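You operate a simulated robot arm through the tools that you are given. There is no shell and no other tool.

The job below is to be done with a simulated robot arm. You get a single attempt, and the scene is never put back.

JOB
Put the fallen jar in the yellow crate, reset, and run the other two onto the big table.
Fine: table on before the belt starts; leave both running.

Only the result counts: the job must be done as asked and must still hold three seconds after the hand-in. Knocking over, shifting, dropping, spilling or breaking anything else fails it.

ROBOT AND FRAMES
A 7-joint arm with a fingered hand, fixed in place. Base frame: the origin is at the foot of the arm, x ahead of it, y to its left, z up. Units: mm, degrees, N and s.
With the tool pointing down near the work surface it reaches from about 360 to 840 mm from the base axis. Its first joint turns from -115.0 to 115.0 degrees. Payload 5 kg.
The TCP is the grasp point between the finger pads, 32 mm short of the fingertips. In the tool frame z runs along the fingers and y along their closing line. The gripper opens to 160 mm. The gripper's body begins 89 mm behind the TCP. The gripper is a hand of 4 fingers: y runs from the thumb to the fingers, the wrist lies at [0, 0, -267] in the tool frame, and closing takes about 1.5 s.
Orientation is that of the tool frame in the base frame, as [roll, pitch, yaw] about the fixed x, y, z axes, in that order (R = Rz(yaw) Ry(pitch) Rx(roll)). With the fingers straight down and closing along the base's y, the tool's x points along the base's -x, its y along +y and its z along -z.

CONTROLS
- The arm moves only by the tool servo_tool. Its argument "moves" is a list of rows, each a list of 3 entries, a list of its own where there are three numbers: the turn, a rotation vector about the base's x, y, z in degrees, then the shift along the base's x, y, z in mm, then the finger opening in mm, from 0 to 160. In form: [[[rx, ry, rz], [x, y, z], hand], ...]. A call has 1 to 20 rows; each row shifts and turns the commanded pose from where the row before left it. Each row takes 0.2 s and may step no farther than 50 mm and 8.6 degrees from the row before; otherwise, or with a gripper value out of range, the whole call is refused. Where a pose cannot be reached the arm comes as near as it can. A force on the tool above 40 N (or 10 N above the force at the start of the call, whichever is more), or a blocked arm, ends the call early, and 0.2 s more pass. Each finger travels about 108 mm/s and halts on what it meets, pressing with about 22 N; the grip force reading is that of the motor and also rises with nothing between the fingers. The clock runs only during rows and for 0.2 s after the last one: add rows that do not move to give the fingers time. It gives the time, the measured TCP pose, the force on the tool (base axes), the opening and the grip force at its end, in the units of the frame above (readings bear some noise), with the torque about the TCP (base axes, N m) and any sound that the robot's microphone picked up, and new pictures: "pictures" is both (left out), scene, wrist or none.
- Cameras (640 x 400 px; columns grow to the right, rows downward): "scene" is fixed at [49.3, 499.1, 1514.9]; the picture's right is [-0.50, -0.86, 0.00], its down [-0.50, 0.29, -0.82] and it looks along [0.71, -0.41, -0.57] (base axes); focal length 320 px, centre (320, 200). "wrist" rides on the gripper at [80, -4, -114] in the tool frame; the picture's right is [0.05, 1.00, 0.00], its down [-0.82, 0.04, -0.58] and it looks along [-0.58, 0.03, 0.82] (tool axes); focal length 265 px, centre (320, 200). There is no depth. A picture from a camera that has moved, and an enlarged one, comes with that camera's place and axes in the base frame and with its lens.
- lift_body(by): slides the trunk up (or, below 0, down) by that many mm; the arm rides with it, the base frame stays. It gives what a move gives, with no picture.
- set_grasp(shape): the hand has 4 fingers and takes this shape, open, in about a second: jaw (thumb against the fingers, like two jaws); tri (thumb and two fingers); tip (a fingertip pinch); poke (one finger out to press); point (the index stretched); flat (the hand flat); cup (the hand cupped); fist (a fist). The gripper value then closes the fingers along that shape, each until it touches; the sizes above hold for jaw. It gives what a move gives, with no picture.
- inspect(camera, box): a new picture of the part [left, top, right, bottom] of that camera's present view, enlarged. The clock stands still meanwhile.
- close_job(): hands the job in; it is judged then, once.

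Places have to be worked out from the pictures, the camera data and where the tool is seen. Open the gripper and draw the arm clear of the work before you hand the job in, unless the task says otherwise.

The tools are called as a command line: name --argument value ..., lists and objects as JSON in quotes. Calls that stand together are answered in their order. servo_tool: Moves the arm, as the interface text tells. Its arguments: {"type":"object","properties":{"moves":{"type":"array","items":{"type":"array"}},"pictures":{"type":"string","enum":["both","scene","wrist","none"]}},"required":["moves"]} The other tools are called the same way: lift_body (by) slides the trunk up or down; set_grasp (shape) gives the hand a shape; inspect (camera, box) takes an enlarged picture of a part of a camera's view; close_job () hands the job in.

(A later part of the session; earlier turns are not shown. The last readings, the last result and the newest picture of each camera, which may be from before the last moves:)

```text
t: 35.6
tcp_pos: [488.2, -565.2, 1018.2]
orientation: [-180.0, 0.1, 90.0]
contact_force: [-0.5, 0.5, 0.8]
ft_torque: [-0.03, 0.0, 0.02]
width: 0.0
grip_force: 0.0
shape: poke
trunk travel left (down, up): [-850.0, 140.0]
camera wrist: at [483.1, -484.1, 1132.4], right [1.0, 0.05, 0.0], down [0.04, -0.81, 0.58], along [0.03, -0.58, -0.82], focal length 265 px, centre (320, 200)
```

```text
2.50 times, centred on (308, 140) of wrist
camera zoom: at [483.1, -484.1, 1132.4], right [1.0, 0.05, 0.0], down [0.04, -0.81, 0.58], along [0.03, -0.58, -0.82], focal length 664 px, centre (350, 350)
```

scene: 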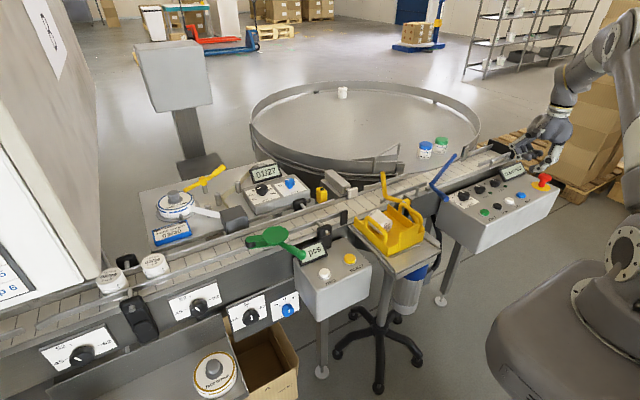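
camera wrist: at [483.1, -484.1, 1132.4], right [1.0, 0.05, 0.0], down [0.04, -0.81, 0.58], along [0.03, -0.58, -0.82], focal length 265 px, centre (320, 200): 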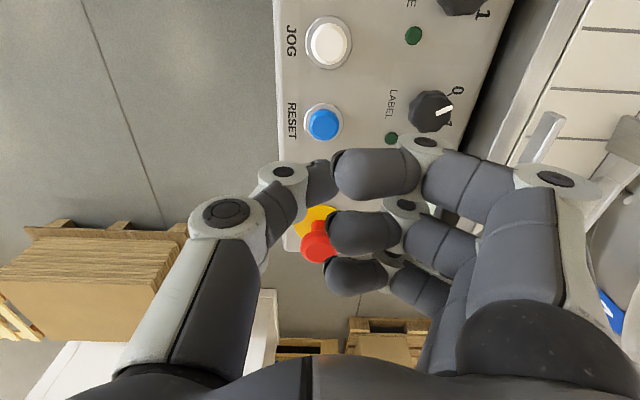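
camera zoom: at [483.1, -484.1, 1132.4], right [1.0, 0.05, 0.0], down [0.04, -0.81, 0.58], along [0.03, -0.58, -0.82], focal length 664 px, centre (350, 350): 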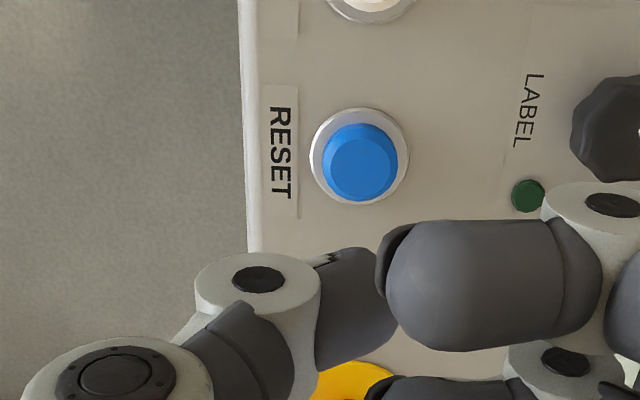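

RESET is confirmed at (491.5,-570). I'll correct y by -5 mm and come down to just above the button.

servo_tool --moves '[[[0, 0, 0], [0, -5, -25], 160], [[0, 0, 0], [0, 0, -25], 160], [[0, 0, 0], [0, 0, -25], 160], [[0, 0, 0], [0, 0, 0], 160]]' --pictures "both"

inspect --camera "scene" --box '[460, 150, 588, 230]'

inspect --camera "wrist" --box '[180, 100, 436, 260]'

```text
t: 36.6
tcp_pos: [486.1, -571.2, 946.1]
orientation: [-180.0, 0.1, 90.0]
contact_force: [0.0, 0.1, 0.3]
ft_torque: [0.01, 0.0, -0.03]
width: 0.0
grip_force: 0.1
shape: poke
trunk travel left (down, up): [-850.0, 140.0]
camera wrist: at [480.6, -491.1, 1059.2], right [1.0, 0.05, 0.0], down [0.04, -0.81, 0.58], along [0.03, -0.58, -0.82], focal length 265 px, centre (320, 200)
```

scene: 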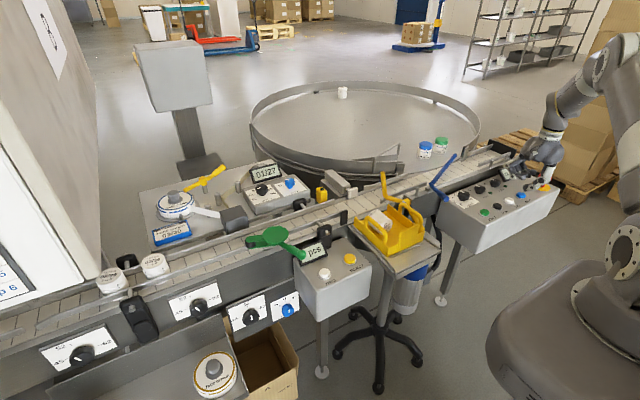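
wrist: 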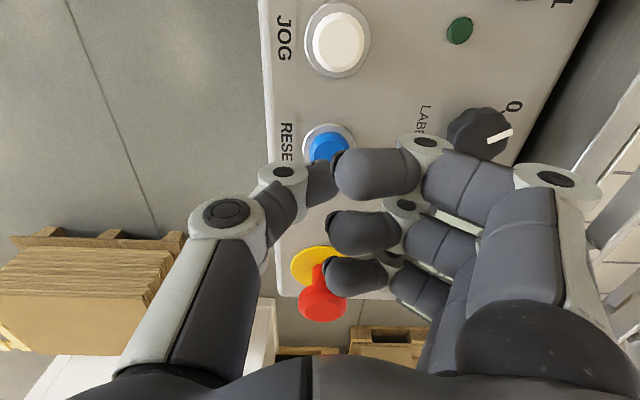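

```text
5.00 times, centred on (524, 190) of scene
camera zoom: at [49.3, 499.1, 1514.9], right [-0.5, -0.86, 0.0], down [-0.5, 0.29, -0.82], along [0.71, -0.41, -0.57], focal length 1598 px, centre (-700, 250)
```

zoom: 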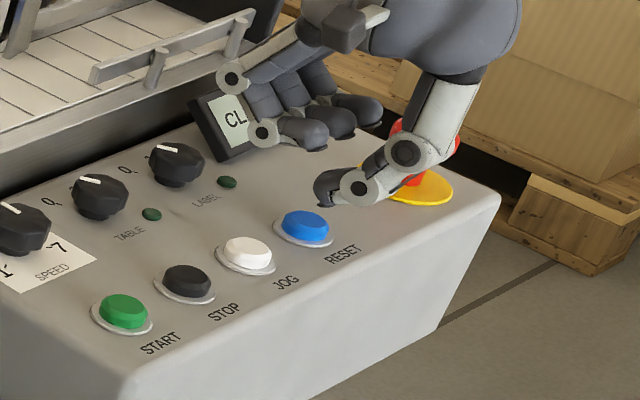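

```text
2.50 times, centred on (308, 180) of wrist
camera zoom: at [480.6, -491.1, 1059.2], right [1.0, 0.05, 0.0], down [0.04, -0.81, 0.58], along [0.03, -0.58, -0.82], focal length 664 px, centre (350, 250)
```

zoom: 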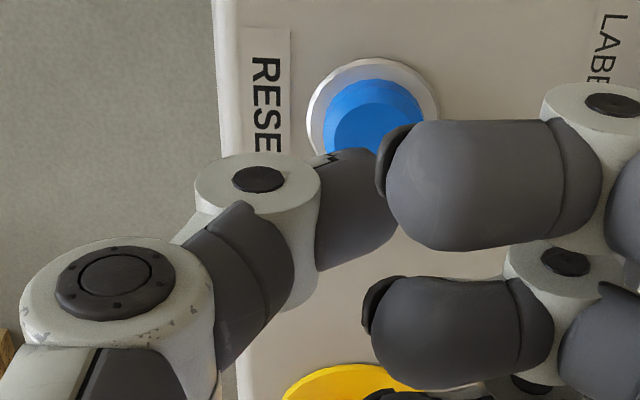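

The thumb tip is about 18 mm above RESET and roughly centred on it. I'll step down while monitoring the force.

servo_tool --moves '[[[0, 0, 0], [2, 0, -6], 160], [[0, 0, 0], [0, 0, -6], 160], [[0, 0, 0], [0, 0, -3], 160], [[0, 0, 0], [0, 0, 0], 160]]' --pictures "none"

servo_tool --moves '[[[0, 0, 0], [0, 0, -3], 160], [[0, 0, 0], [0, 0, 0], 160]]' --pictures "scene"

inspect --camera "scene" --box '[460, 150, 588, 230]'

```text
t: 37.6
tcp_pos: [487.6, -573.0, 930.4]
orientation: [-180.0, 0.0, 89.9]
contact_force: [0.2, 0.2, 0.4]
ft_torque: [0.01, 0.02, 0.04]
width: 0.0
grip_force: 0.1
shape: poke
trunk travel left (down, up): [-850.0, 140.0]
```

```text
t: 38.2
tcp_pos: [487.1, -572.8, 927.9]
orientation: [180.0, 0.0, 90.0]
contact_force: [0.6, -0.2, 1.1]
ft_torque: [0.0, 0.01, 0.0]
width: 0.1
grip_force: 0.0
shape: poke
trunk travel left (down, up): [-850.0, 140.0]
```

scene: 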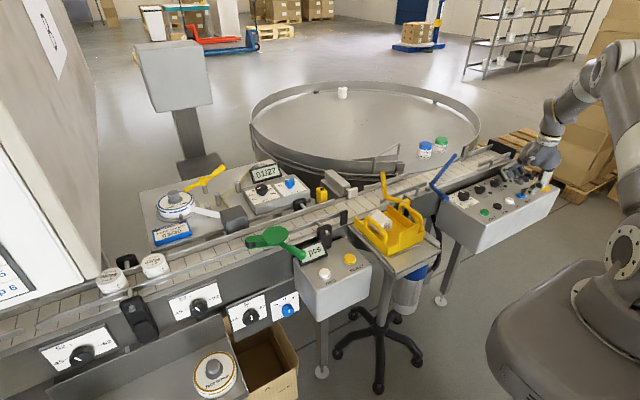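

```text
5.00 times, centred on (524, 190) of scene
camera zoom: at [49.3, 499.1, 1514.9], right [-0.5, -0.86, 0.0], down [-0.5, 0.29, -0.82], along [0.71, -0.41, -0.57], focal length 1598 px, centre (-700, 250)
```

zoom: 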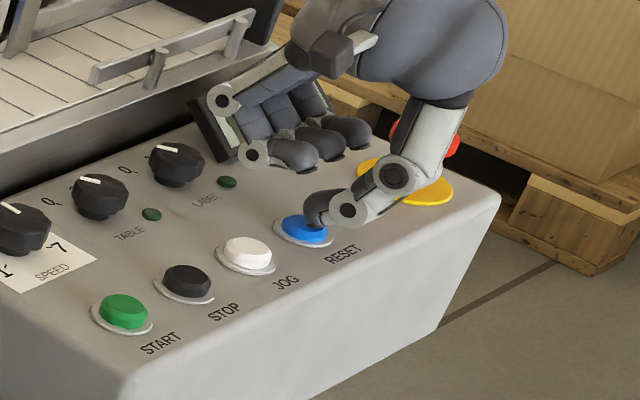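

servo_tool --moves '[[[0, 0, 0], [0, 2, -3], 160], [[0, 0, 0], [0, 0, 0], 160]]' --pictures "none"

servo_tool --moves '[[[0, 0, 0], [0, 0, -3], 160], [[0, 0, 0], [0, 0, 0], 160]]' --pictures "none"

inspect --camera "scene" --box '[460, 150, 588, 230]'

```text
t: 38.8
tcp_pos: [487.4, -570.6, 924.4]
orientation: [-180.0, 0.0, 89.8]
contact_force: [-0.4, -1.0, 4.1]
ft_torque: [-0.02, -0.02, 0.0]
width: 0.2
grip_force: 0.0
shape: poke
trunk travel left (down, up): [-850.0, 140.0]
heard: click
```

```text
t: 39.4
tcp_pos: [487.8, -570.0, 921.9]
orientation: [179.9, 0.1, 89.9]
contact_force: [-0.9, -2.1, 11.3]
ft_torque: [-0.06, -0.01, 0.01]
width: 0.0
grip_force: 0.0
shape: poke
trunk travel left (down, up): [-850.0, 140.0]
```

```text
5.00 times, centred on (524, 190) of scene
camera zoom: at [49.3, 499.1, 1514.9], right [-0.5, -0.86, 0.0], down [-0.5, 0.29, -0.82], along [0.71, -0.41, -0.57], focal length 1598 px, centre (-700, 250)
```

zoom: 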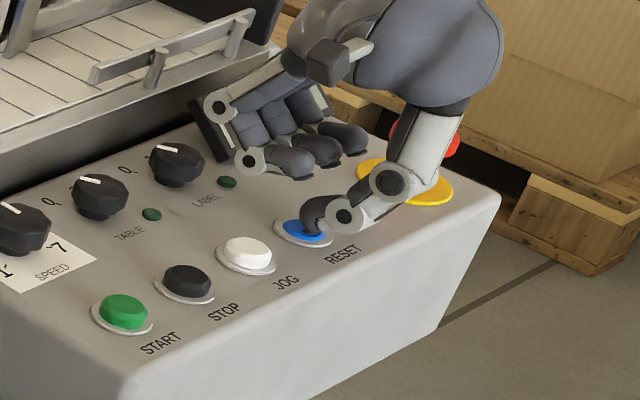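

I heard the click, so RESET was pressed. I'll lift off straight up and check the display.

servo_tool --moves '[[[0, 0, 0], [0, 0, 10], 160], [[0, 0, 0], [0, 0, 25], 160], [[0, 0, 0], [0, 0, 40], 160], [[0, 0, 0], [0, 0, 40], 160], [[0, 0, 0], [0, 0, 0], 160]]' --pictures "both"

inspect --camera "scene" --box '[450, 140, 578, 220]'

```text
t: 40.6
tcp_pos: [490.1, -570.2, 1034.4]
orientation: [-180.0, 0.0, 90.0]
contact_force: [0.3, -1.1, 0.7]
ft_torque: [0.0, 0.01, 0.03]
width: 0.0
grip_force: 0.1
shape: poke
trunk travel left (down, up): [-850.0, 140.0]
camera wrist: at [484.8, -488.7, 1148.2], right [1.0, 0.05, 0.0], down [0.04, -0.82, 0.58], along [0.03, -0.58, -0.82], focal length 265 px, centre (320, 200)
```

scene: 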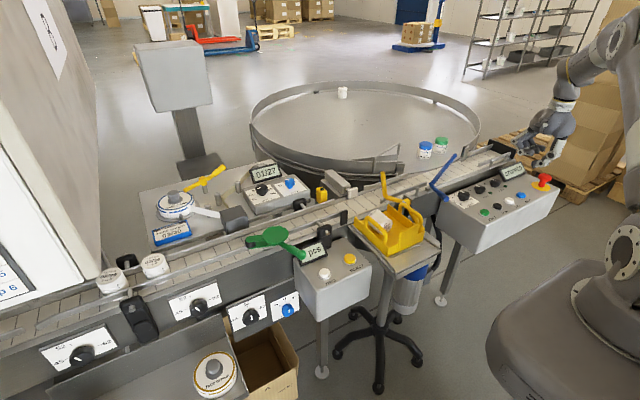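
wrist: 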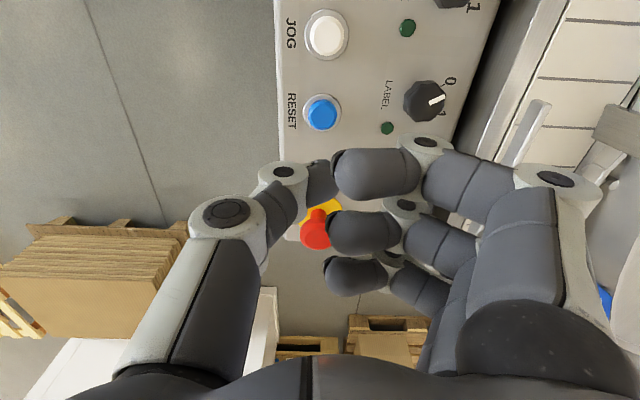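

```text
5.00 times, centred on (514, 180) of scene
camera zoom: at [49.3, 499.1, 1514.9], right [-0.5, -0.86, 0.0], down [-0.5, 0.29, -0.82], along [0.71, -0.41, -0.57], focal length 1598 px, centre (-650, 300)
```

zoom: 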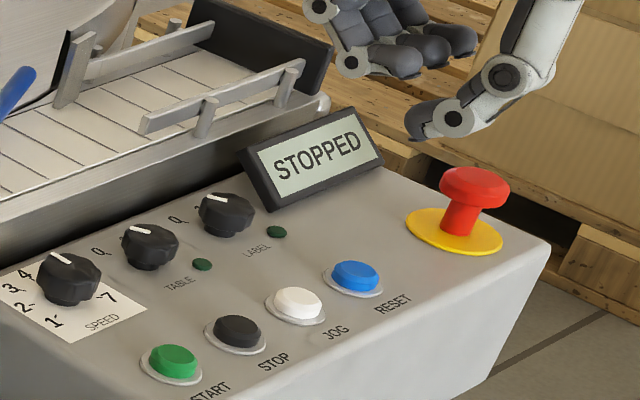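

The display now reads STOPPED, so the reset took. Before turning the TABLE knob I'll look closely at the dial markings and pointer on the identical LABEL knob.

inspect --camera "wrist" --box '[370, 0, 498, 140]'

inspect --camera "scene" --box '[450, 165, 514, 205]'

```text
2.86 times, centred on (434, 70) of wrist
camera zoom: at [484.8, -488.7, 1148.2], right [1.0, 0.05, 0.0], down [0.04, -0.82, 0.58], along [0.03, -0.58, -0.82], focal length 758 px, centre (-6, 571)
```

zoom: 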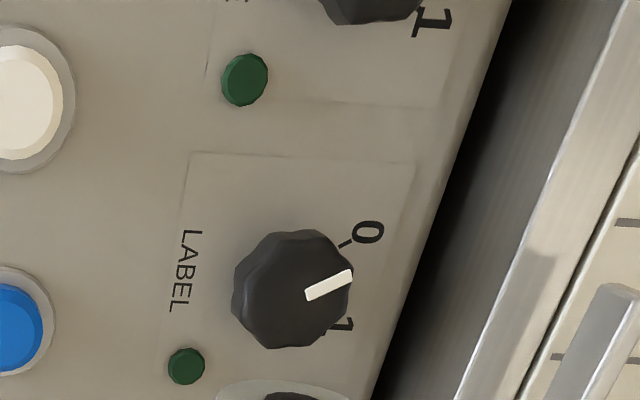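

```text
10.00 times, centred on (482, 185) of scene
camera zoom: at [49.3, 499.1, 1514.9], right [-0.5, -0.86, 0.0], down [-0.5, 0.29, -0.82], along [0.71, -0.41, -0.57], focal length 3195 px, centre (-1300, 350)
```

zoom: 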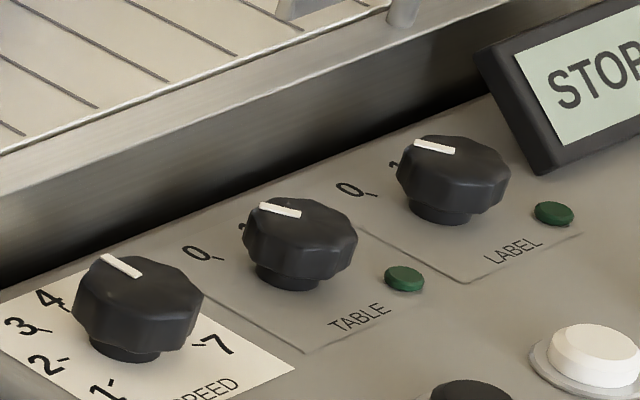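

The pointer is at 0 (about +23° from the +x axis), and the 1 mark is roughly 58° clockwise seen from above. I'll use the jaw shape, whose side fingers fit in the gaps between knobs, and turn about -60° from yaw 225 to 165. First I'll raise the hand and change shape.

servo_tool --moves '[[[0, 0, 0], [0, 0, 40], 160], [[0, 0, 0], [0, 0, 40], 160], [[0, 0, 0], [0, 0, 0], 160]]' --pictures "none"

set_grasp --shape "jaw"

servo_tool --moves '[[[0, 0, 8.44], [5.9, 6.6, 0], 70], [[0, 0, 8.44], [5.9, 6.6, 0], 70], [[0, 0, 8.44], [5.9, 6.6, 0], 70], [[0, 0, 8.44], [5.9, 6.6, 0], 70], [[0, 0, 8.44], [5.9, 6.6, 0], 70], [[0, 0, 8.44], [5.9, 6.6, 0], 70], [[0, 0, 8.44], [5.9, 6.6, 0], 70], [[0, 0, 8.44], [5.9, 6.6, 0], 70], [[0, 0, 8.44], [5.9, 6.6, 0], 70], [[0, 0, 8.44], [5.9, 6.6, 0], 70], [[0, 0, 8.44], [5.9, 6.6, 0], 70], [[0, 0, 8.44], [5.9, 6.6, 0], 70], [[0, 0, 8.44], [5.9, 6.6, 0], 70], [[0, 0, 8.44], [5.9, 6.6, 0], 70], [[0, 0, 8.44], [5.9, 6.6, 0], 70], [[0, 0, 8.4], [5.9, 6.6, 0], 70], [[0, 0, 0], [0, 0, 0], 70], [[0, 0, 0], [0, 0, 0], 70]]' --pictures "both"

```text
t: 41.4
tcp_pos: [488.2, -570.5, 1115.7]
orientation: [-180.0, 0.0, 90.0]
contact_force: [-0.1, 0.2, -0.7]
ft_torque: [0.02, -0.01, 0.01]
width: 0.1
grip_force: 0.1
shape: poke
trunk travel left (down, up): [-850.0, 140.0]
```

```text
t: 42.3
tcp_pos: [485.9, -568.8, 1115.8]
orientation: [-180.0, -0.1, 90.0]
contact_force: [0.3, -1.1, -0.9]
ft_torque: [0.0, -0.01, 0.01]
width: 159.8
grip_force: 0.0
shape: jaw
trunk travel left (down, up): [-850.0, 140.0]
```

```text
t: 46.1
tcp_pos: [574.9, -468.2, 1117.0]
orientation: [-179.7, 0.0, -146.4]
contact_force: [0.5, 0.8, 0.9]
ft_torque: [-0.08, -0.03, 0.0]
width: 70.2
grip_force: 0.1
shape: jaw
out of reach, approached as far as the arm can: row 15, 16
trunk travel left (down, up): [-850.0, 140.0]
camera wrist: at [508.7, -516.3, 1231.2], right [-0.6, 0.8, 0.0], down [0.65, 0.49, 0.58], along [0.47, 0.34, -0.82], focal length 265 px, centre (320, 200)
```

scene: 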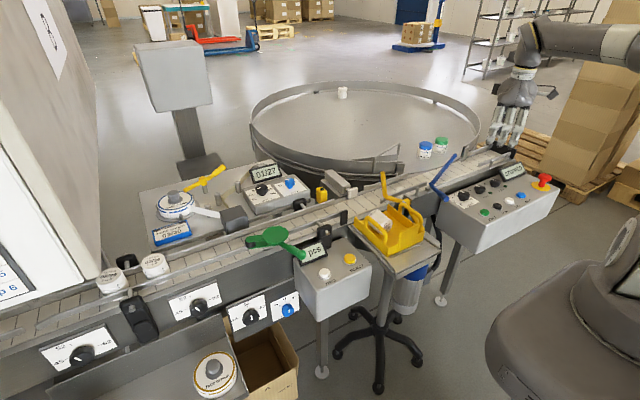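
wrist: 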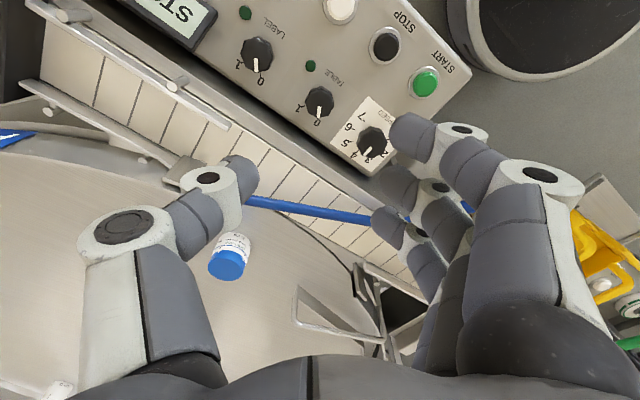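

The wrist joint limit is near yaw 213. I'll back off to about yaw 210, which still leaves room for the -60° turn, and go down partway to check alignment over the TABLE knob.

servo_tool --moves '[[[0, 0, -7.5], [0, 0, 0], 70], [[0, 0, -7.5], [0, 0, 0], 70], [[0, 0, 0], [0, 0, -40], 70], [[0, 0, 0], [0, 0, -40], 70], [[0, 0, 0], [0, 0, -40], 70], [[0, 0, 0], [0, 0, 0], 70]]' --pictures "both"

inspect --camera "wrist" --box '[220, 70, 412, 190]'

inspect --camera "scene" --box '[440, 140, 568, 220]'

```text
t: 47.5
tcp_pos: [575.2, -473.6, 994.9]
orientation: [-179.8, 0.1, -161.4]
contact_force: [0.0, 0.1, 0.1]
ft_torque: [0.02, -0.02, -0.04]
width: 70.5
grip_force: 0.1
shape: jaw
trunk travel left (down, up): [-850.0, 140.0]
camera wrist: at [498.2, -502.7, 1108.9], right [-0.37, 0.93, 0.0], down [0.76, 0.3, 0.58], along [0.54, 0.21, -0.82], focal length 265 px, centre (320, 200)
```

scene: 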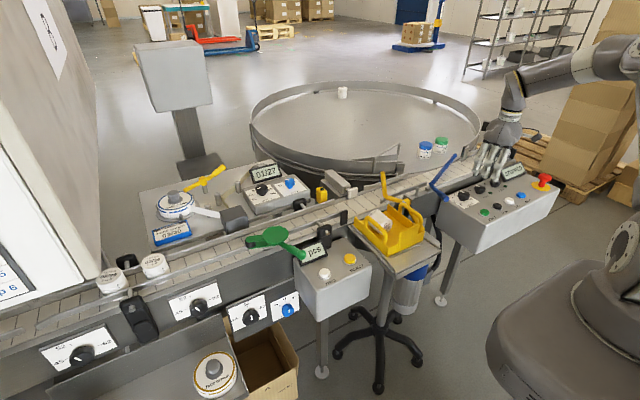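
wrist: 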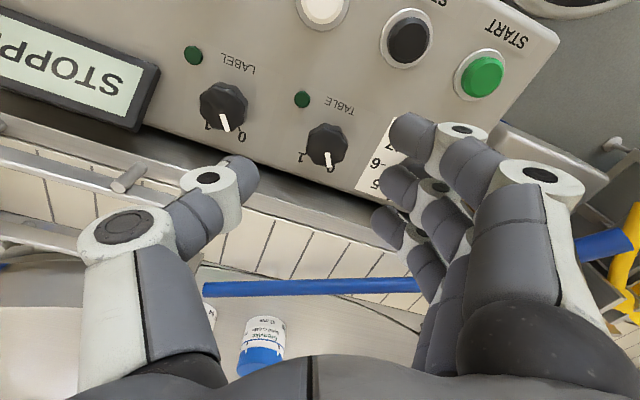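

```text
3.33 times, centred on (316, 130) of wrist
camera zoom: at [498.2, -502.7, 1108.9], right [-0.37, 0.93, 0.0], down [0.76, 0.3, 0.58], along [0.54, 0.21, -0.82], focal length 885 px, centre (333, 433)
```

zoom: 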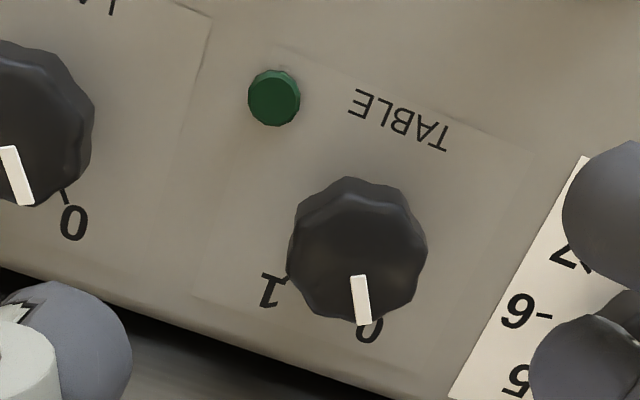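

```text
5.00 times, centred on (504, 180) of scene
camera zoom: at [49.3, 499.1, 1514.9], right [-0.5, -0.86, 0.0], down [-0.5, 0.29, -0.82], along [0.71, -0.41, -0.57], focal length 1598 px, centre (-600, 300)
```

zoom: 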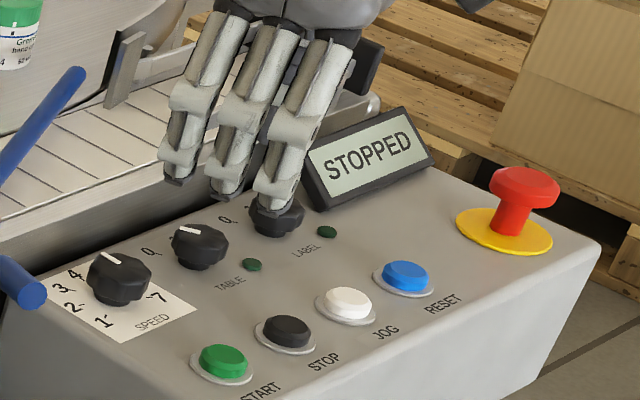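

The hand is at yaw 198.6 and the TABLE knob axis measures about (582.5,-464). I'll rotate back to about 209, centre over the knob, and lower so the fingertips hang just above it.

servo_tool --moves '[[[0, 0, 5], [3.5, 5, 0], 70], [[0, 0, 5.5], [3.8, 4.6, 0], 70], [[0, 0, 0], [0, 0, -20], 70], [[0, 0, 0], [0, 0, -15], 70], [[0, 0, 0], [0, 0, 0], 70]]' --pictures "both"

inspect --camera "wrist" --box '[160, 60, 480, 260]'

inspect --camera "scene" --box '[440, 150, 536, 210]'

```text
t: 48.7
tcp_pos: [583.4, -464.4, 959.0]
orientation: [-179.7, 0.0, -150.8]
contact_force: [0.2, 1.0, 0.3]
ft_torque: [0.0, -0.02, -0.01]
width: 70.3
grip_force: 0.1
shape: jaw
trunk travel left (down, up): [-850.0, 140.0]
camera wrist: at [512.7, -506.4, 1074.1], right [-0.53, 0.85, 0.0], down [0.69, 0.44, 0.58], along [0.49, 0.31, -0.82], focal length 265 px, centre (320, 200)
```

scene: 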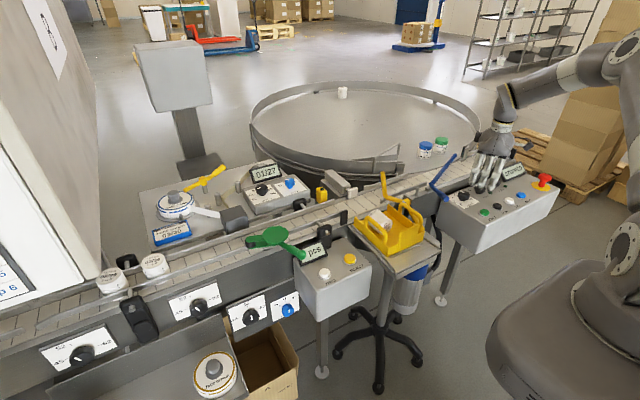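
wrist: 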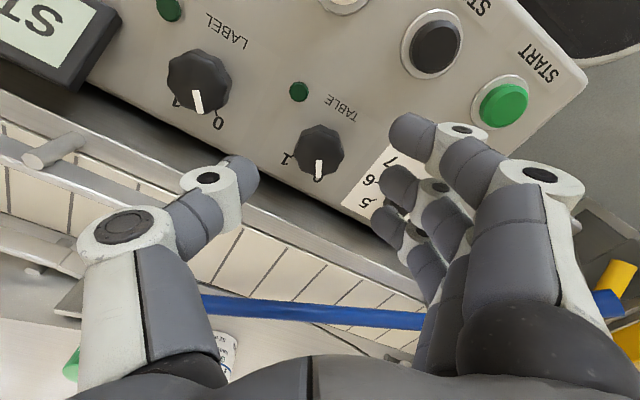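

```text
2.00 times, centred on (320, 160) of wrist
camera zoom: at [512.7, -506.4, 1074.1], right [-0.53, 0.85, 0.0], down [0.69, 0.44, 0.58], along [0.49, 0.31, -0.82], focal length 531 px, centre (320, 280)
```

zoom: 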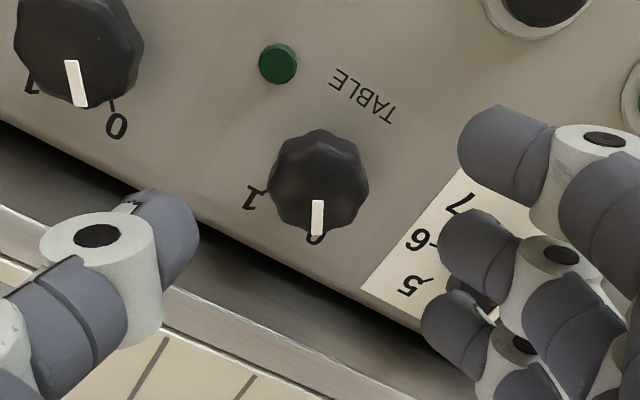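

```text
6.67 times, centred on (488, 180) of scene
camera zoom: at [49.3, 499.1, 1514.9], right [-0.5, -0.86, 0.0], down [-0.5, 0.29, -0.82], along [0.71, -0.41, -0.57], focal length 2130 px, centre (-800, 333)
```

zoom: 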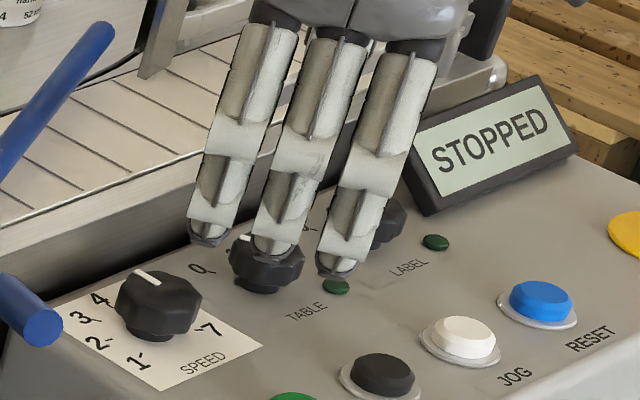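

The fingers straddle the TABLE knob and have clearance from the neighbouring knobs. I'll lower in small steps to bring the tips around the knob body (tips at z≈892).

servo_tool --moves '[[[0, 0, 0], [0, 0, -12], 70], [[0, 0, 0], [0, 0, -12], 70], [[0, 0, 0], [0, 0, -6], 70], [[0, 0, 0], [0, 0, 0], 70]]' --pictures "both"

inspect --camera "wrist" --box '[160, 60, 480, 260]'

inspect --camera "scene" --box '[440, 150, 536, 210]'

```text
t: 49.7
tcp_pos: [582.6, -464.5, 930.2]
orientation: [-179.9, 0.1, -151.0]
contact_force: [-0.3, -0.8, 1.3]
ft_torque: [0.08, 0.02, 0.0]
width: 70.1
grip_force: 0.1
shape: jaw
trunk travel left (down, up): [-850.0, 140.0]
camera wrist: at [512.4, -506.5, 1044.7], right [-0.53, 0.85, 0.0], down [0.69, 0.43, 0.58], along [0.49, 0.3, -0.82], focal length 265 px, centre (320, 200)
```

scene: 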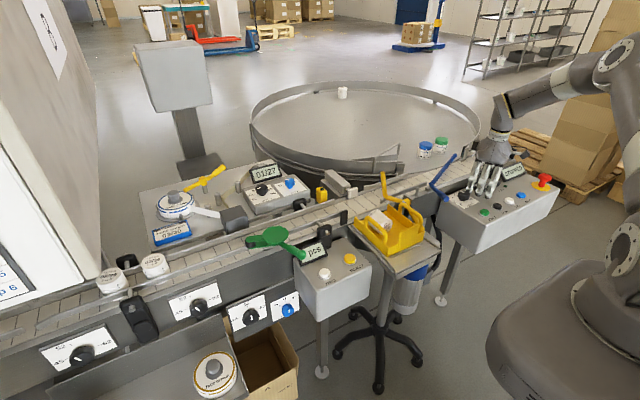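
wrist: 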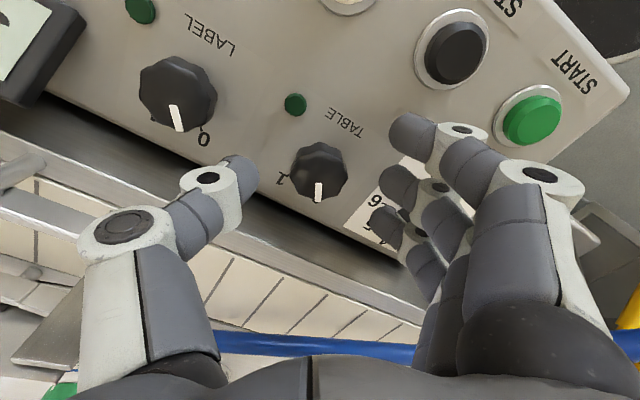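

```text
2.00 times, centred on (320, 160) of wrist
camera zoom: at [512.4, -506.5, 1044.7], right [-0.53, 0.85, 0.0], down [0.69, 0.43, 0.58], along [0.49, 0.3, -0.82], focal length 531 px, centre (320, 280)
```

zoom: 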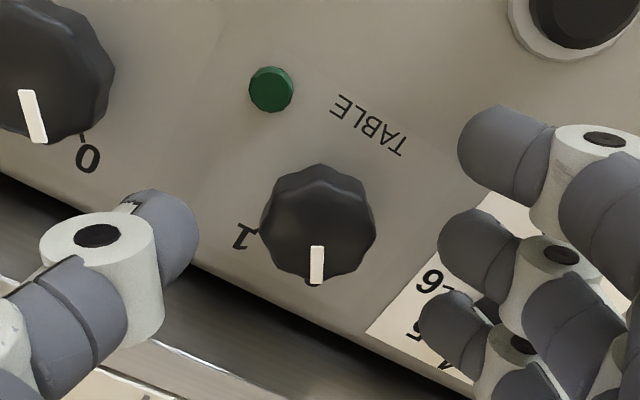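

```text
6.67 times, centred on (488, 180) of scene
camera zoom: at [49.3, 499.1, 1514.9], right [-0.5, -0.86, 0.0], down [-0.5, 0.29, -0.82], along [0.71, -0.41, -0.57], focal length 2130 px, centre (-800, 333)
```

zoom: 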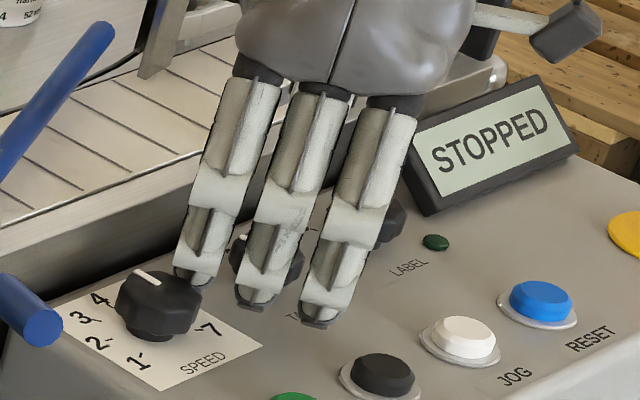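

The knob is centred in the jaws. I'll go 5 mm lower and close onto it.

servo_tool --moves '[[[0, 0, 0], [0, 0, -5], 70], [[0, 0, 0], [0, 0, 0], 56], [[0, 0, 0], [0, 0, 0], 46], [[0, 0, 0], [0, 0, 0], 38], [[0, 0, 0], [0, 0, 0], 30], [[0, 0, 0], [0, 0, 0], 30], [[0, 0, 0], [0, 0, 0], 30]]' --pictures "both"

inspect --camera "wrist" --box '[160, 60, 480, 260]'

inspect --camera "scene" --box '[440, 150, 536, 210]'

```text
t: 51.3
tcp_pos: [583.7, -464.9, 927.0]
orientation: [-179.9, -0.1, -150.9]
contact_force: [1.2, -0.1, 0.5]
ft_torque: [-0.02, 0.0, 0.03]
width: 31.1
grip_force: 0.0
shape: jaw
trunk travel left (down, up): [-850.0, 140.0]
camera wrist: at [512.8, -505.9, 1039.9], right [-0.53, 0.85, 0.0], down [0.69, 0.43, 0.58], along [0.49, 0.31, -0.82], focal length 265 px, centre (320, 200)
```

scene: 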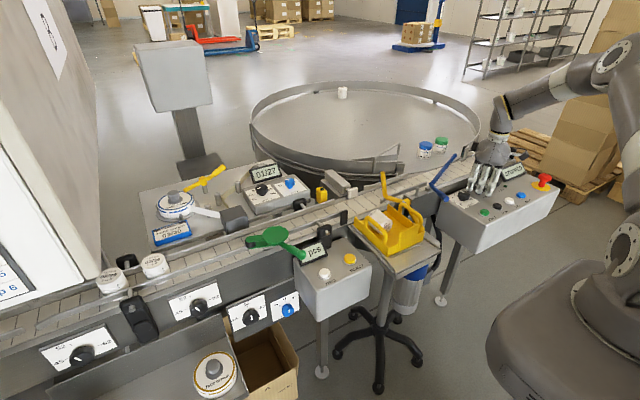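
wrist: 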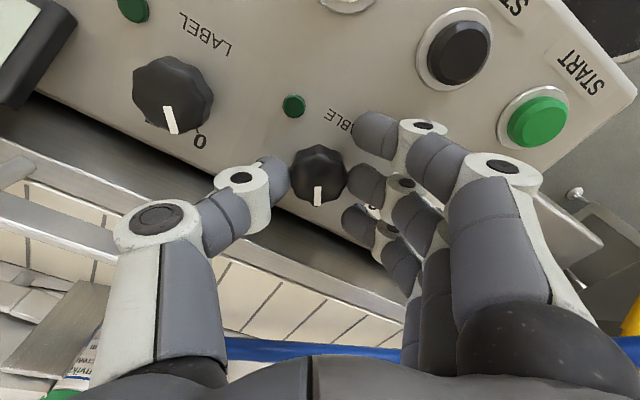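

```text
2.00 times, centred on (320, 160) of wrist
camera zoom: at [512.8, -505.9, 1039.9], right [-0.53, 0.85, 0.0], down [0.69, 0.43, 0.58], along [0.49, 0.31, -0.82], focal length 531 px, centre (320, 280)
```

zoom: 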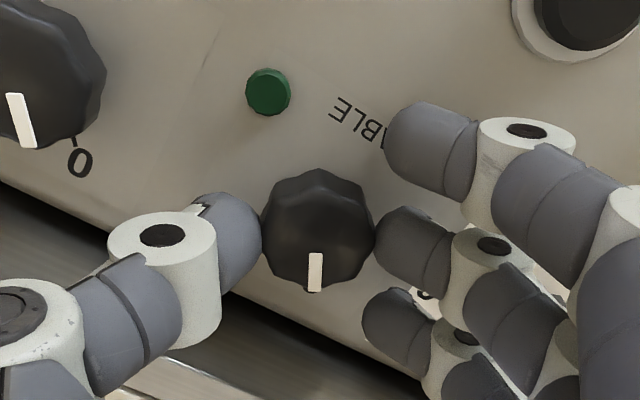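

```text
6.67 times, centred on (488, 180) of scene
camera zoom: at [49.3, 499.1, 1514.9], right [-0.5, -0.86, 0.0], down [-0.5, 0.29, -0.82], along [0.71, -0.41, -0.57], focal length 2130 px, centre (-800, 333)
```

zoom: 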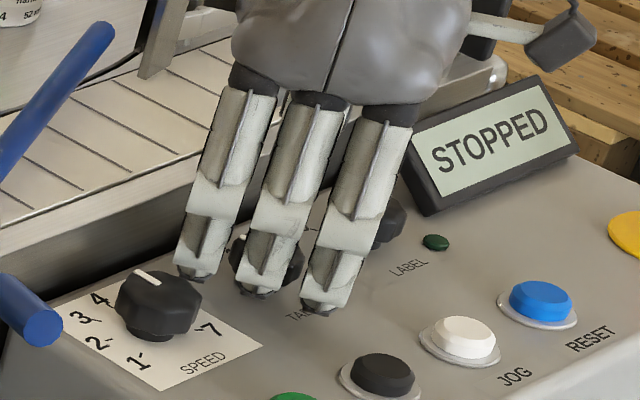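

The fingertips are just touching, with no grip force yet. I'll close further until the grip force rises.

servo_tool --moves '[[[0, 0, 0], [0, 0, 0], 24], [[0, 0, 0], [0, 0, 0], 18], [[0, 0, 0], [0, 0, 0], 14], [[0, 0, 0], [0, 0, 0], 14], [[0, 0, 0], [0, 0, 0], 14]]' --pictures "both"

inspect --camera "wrist" --box '[160, 60, 480, 260]'

```text
t: 52.5
tcp_pos: [583.4, -465.1, 925.1]
orientation: [-179.8, 0.1, -150.9]
contact_force: [7.5, -8.1, -0.7]
ft_torque: [-0.1, -0.08, -0.02]
width: 10.9
grip_force: 21.9
shape: jaw
trunk travel left (down, up): [-850.0, 140.0]
camera wrist: at [513.4, -507.2, 1039.7], right [-0.53, 0.85, 0.0], down [0.69, 0.44, 0.58], along [0.49, 0.3, -0.82], focal length 265 px, centre (320, 200)
```

scene: 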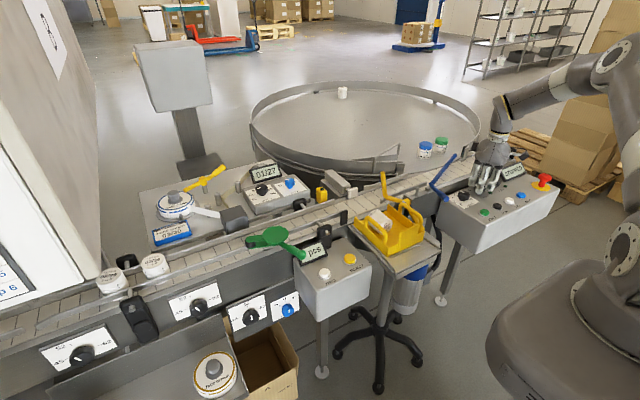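
wrist: 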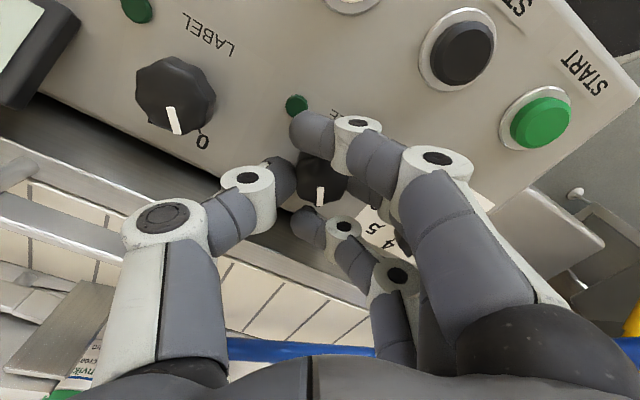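

```text
2.00 times, centred on (320, 160) of wrist
camera zoom: at [513.4, -507.2, 1039.7], right [-0.53, 0.85, 0.0], down [0.69, 0.44, 0.58], along [0.49, 0.3, -0.82], focal length 531 px, centre (320, 280)
```

zoom: 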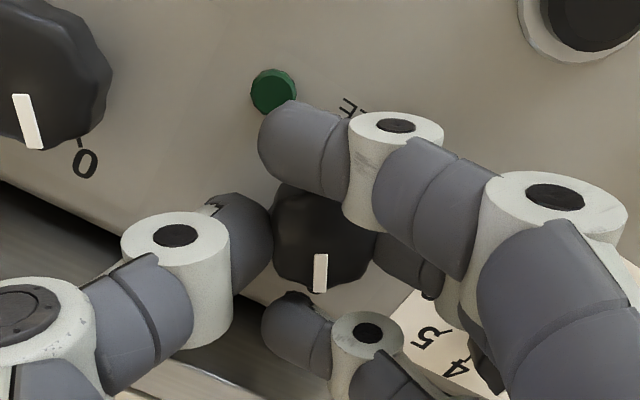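

Thumb and middle finger now hold the knob at 21.9 N, with the side fingers flanking it. I'll start the clockwise turn in a first part and check that the knob follows.

servo_tool --moves '[[[0, 0, -8.5], [0, 0, 0], 14], [[0, 0, -8.5], [0, 0, 0], 14], [[0, 0, -8.5], [0, 0, 0], 14], [[0, 0, 0], [0, 0, 0], 14]]' --pictures "both"

inspect --camera "wrist" --box '[160, 60, 480, 260]'

inspect --camera "scene" --box '[440, 150, 536, 210]'

```text
t: 53.5
tcp_pos: [583.3, -465.5, 926.1]
orientation: [-180.0, 0.0, -176.6]
contact_force: [5.4, -10.7, 1.2]
ft_torque: [-0.18, -0.11, 0.03]
width: 11.3
grip_force: 22.1
shape: jaw
trunk travel left (down, up): [-850.0, 140.0]
camera wrist: at [501.4, -473.8, 1039.6], right [-0.11, 0.99, 0.0], down [0.81, 0.09, 0.58], along [0.57, 0.06, -0.82], focal length 265 px, centre (320, 200)
```

scene: 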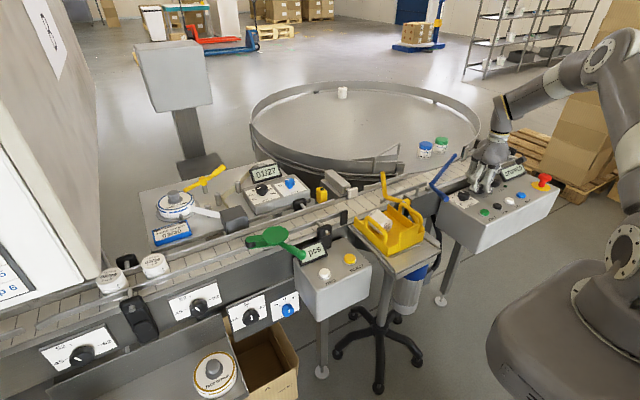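
wrist: 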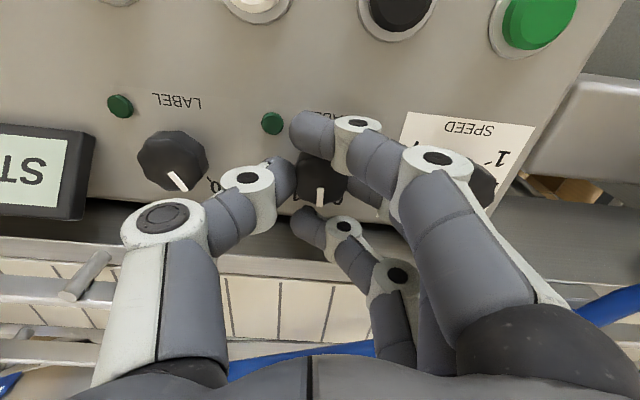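

```text
2.00 times, centred on (320, 160) of wrist
camera zoom: at [501.4, -473.8, 1039.6], right [-0.11, 0.99, 0.0], down [0.81, 0.09, 0.58], along [0.57, 0.06, -0.82], focal length 531 px, centre (320, 280)
```

zoom: 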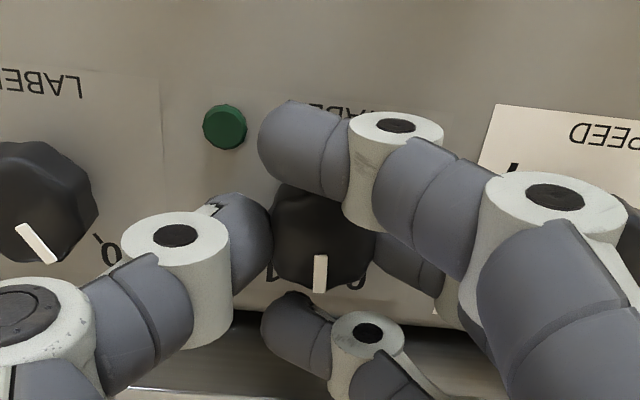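

```text
6.67 times, centred on (488, 180) of scene
camera zoom: at [49.3, 499.1, 1514.9], right [-0.5, -0.86, 0.0], down [-0.5, 0.29, -0.82], along [0.71, -0.41, -0.57], focal length 2130 px, centre (-800, 333)
```

zoom: 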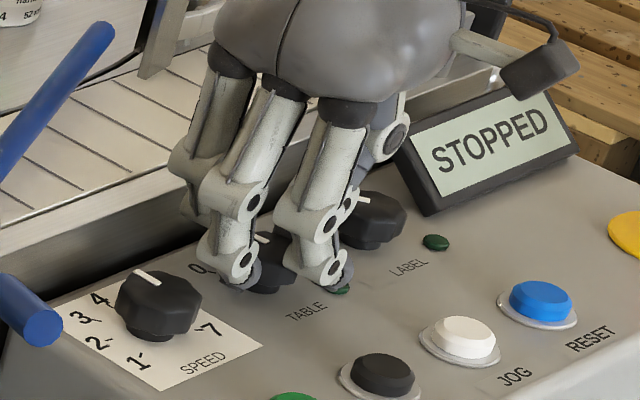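

The knob is following the hand, its pointer now between 0 and 1. I'll continue the turn to about -60° in total.

servo_tool --moves '[[[0, 0, -8.5], [0, 0, 0], 14], [[0, 0, -8.5], [0, 0, 0], 14], [[0, 0, -8.5], [0, 0, 0], 14], [[0, 0, -8], [0, 0, 0], 14], [[0, 0, 0], [0, 0, 0], 14]]' --pictures "both"

inspect --camera "wrist" --box '[160, 60, 480, 260]'

inspect --camera "scene" --box '[440, 150, 536, 210]'

```text
t: 54.7
tcp_pos: [581.4, -465.4, 926.3]
orientation: [-179.9, 0.0, 150.0]
contact_force: [6.3, -14.8, -0.2]
ft_torque: [-0.27, -0.17, -0.01]
width: 11.3
grip_force: 21.8
shape: jaw
trunk travel left (down, up): [-850.0, 140.0]
camera wrist: at [509.2, -427.9, 1039.8], right [0.45, 0.89, 0.0], down [0.73, -0.37, 0.58], along [0.51, -0.26, -0.82], focal length 265 px, centre (320, 200)
```

scene: 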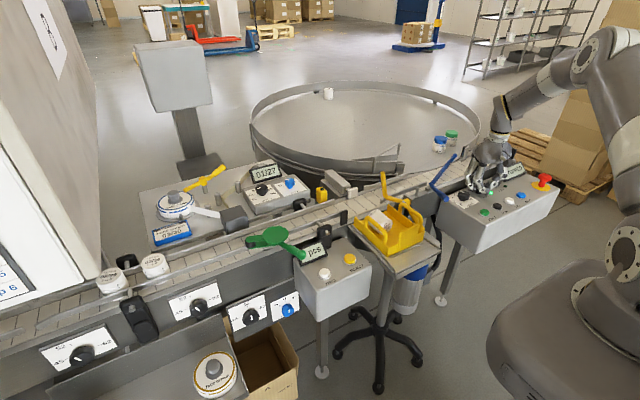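
wrist: 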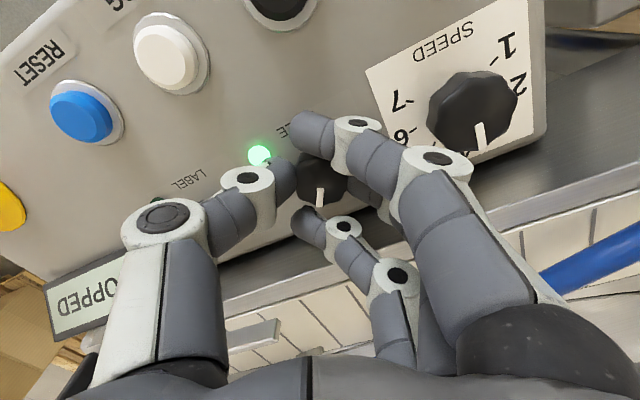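

```text
2.00 times, centred on (320, 160) of wrist
camera zoom: at [509.2, -427.9, 1039.8], right [0.45, 0.89, 0.0], down [0.73, -0.37, 0.58], along [0.51, -0.26, -0.82], focal length 531 px, centre (320, 280)
```

zoom: 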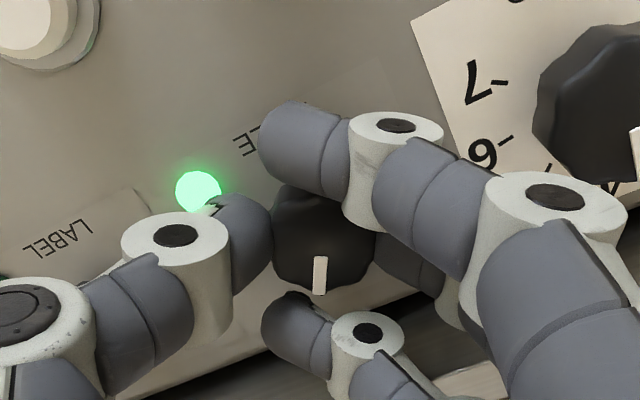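

```text
6.67 times, centred on (488, 180) of scene
camera zoom: at [49.3, 499.1, 1514.9], right [-0.5, -0.86, 0.0], down [-0.5, 0.29, -0.82], along [0.71, -0.41, -0.57], focal length 2130 px, centre (-800, 333)
```

zoom: 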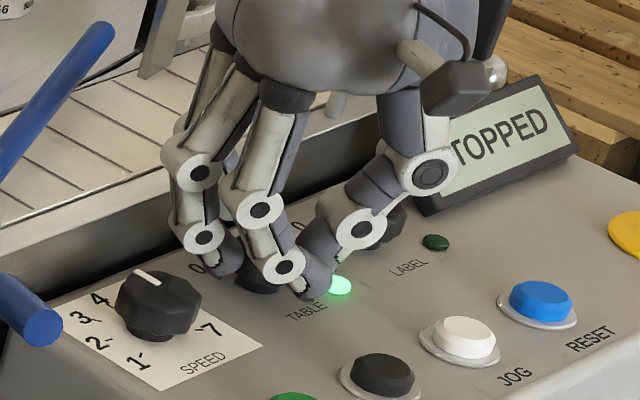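

The TABLE lamp is lit and the big table has begun to turn. I'll open just enough to let go of the knob, so the side finger stays clear of the conveyor frame, and lift straight up.

servo_tool --moves '[[[0, 0, 0], [0, 0, 0], 24], [[0, 0, 0], [0, 0, 0], 34], [[0, 0, 0], [0, 0, 0], 42], [[0, 0, 0], [0, 0, 0], 42], [[0, 0, 0], [0, 0, 6], 42], [[0, 0, 0], [0, 0, 12], 42], [[0, 0, 0], [0, 0, 30], 42], [[0, 0, 0], [0, 0, 40], 42], [[0, 0, 0], [0, 0, 40], 42], [[0, 0, 0], [0, 0, 0], 42]]' --pictures "both"

inspect --camera "scene" --box '[440, 150, 568, 230]'

inspect --camera "wrist" --box '[160, 60, 480, 260]'

```text
t: 56.9
tcp_pos: [583.5, -465.6, 1055.6]
orientation: [-179.9, 0.1, 150.1]
contact_force: [-0.1, 0.2, 0.4]
ft_torque: [0.04, -0.02, -0.03]
width: 41.6
grip_force: 0.1
shape: jaw
trunk travel left (down, up): [-850.0, 140.0]
camera wrist: at [509.6, -428.9, 1169.3], right [0.45, 0.89, 0.0], down [0.73, -0.37, 0.58], along [0.51, -0.26, -0.82], focal length 265 px, centre (320, 200)
```

scene: 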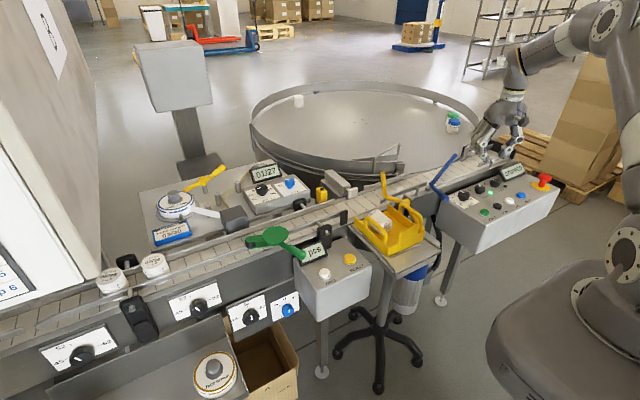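
wrist: 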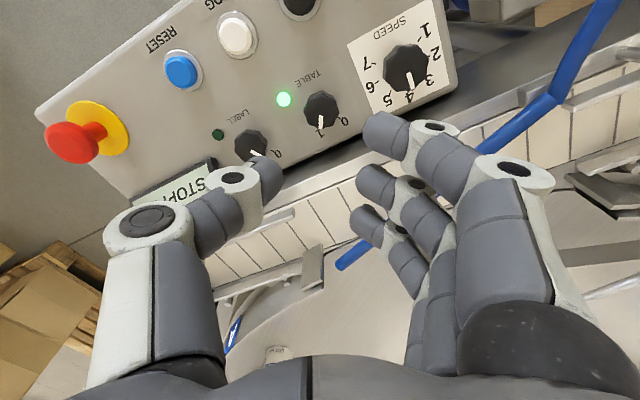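

```text
5.00 times, centred on (504, 190) of scene
camera zoom: at [49.3, 499.1, 1514.9], right [-0.5, -0.86, 0.0], down [-0.5, 0.29, -0.82], along [0.71, -0.41, -0.57], focal length 1598 px, centre (-600, 250)
```

zoom: 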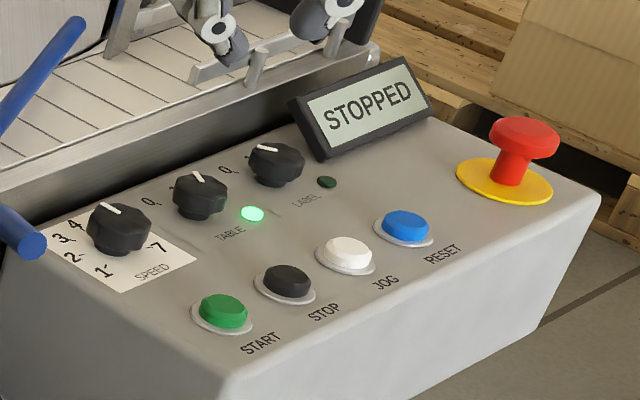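

```text
2.00 times, centred on (320, 160) of wrist
camera zoom: at [509.6, -428.9, 1169.3], right [0.45, 0.89, 0.0], down [0.73, -0.37, 0.58], along [0.51, -0.26, -0.82], focal length 531 px, centre (320, 280)
```

zoom: 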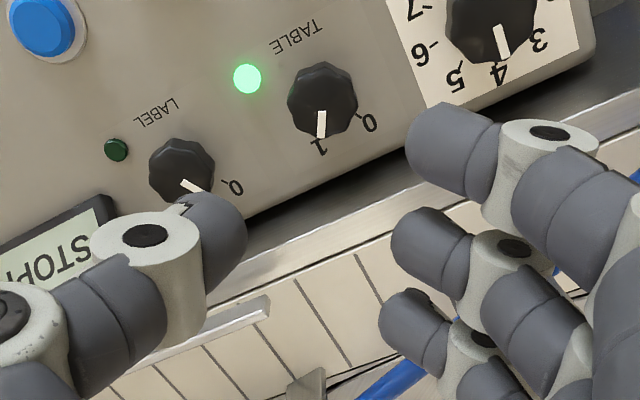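

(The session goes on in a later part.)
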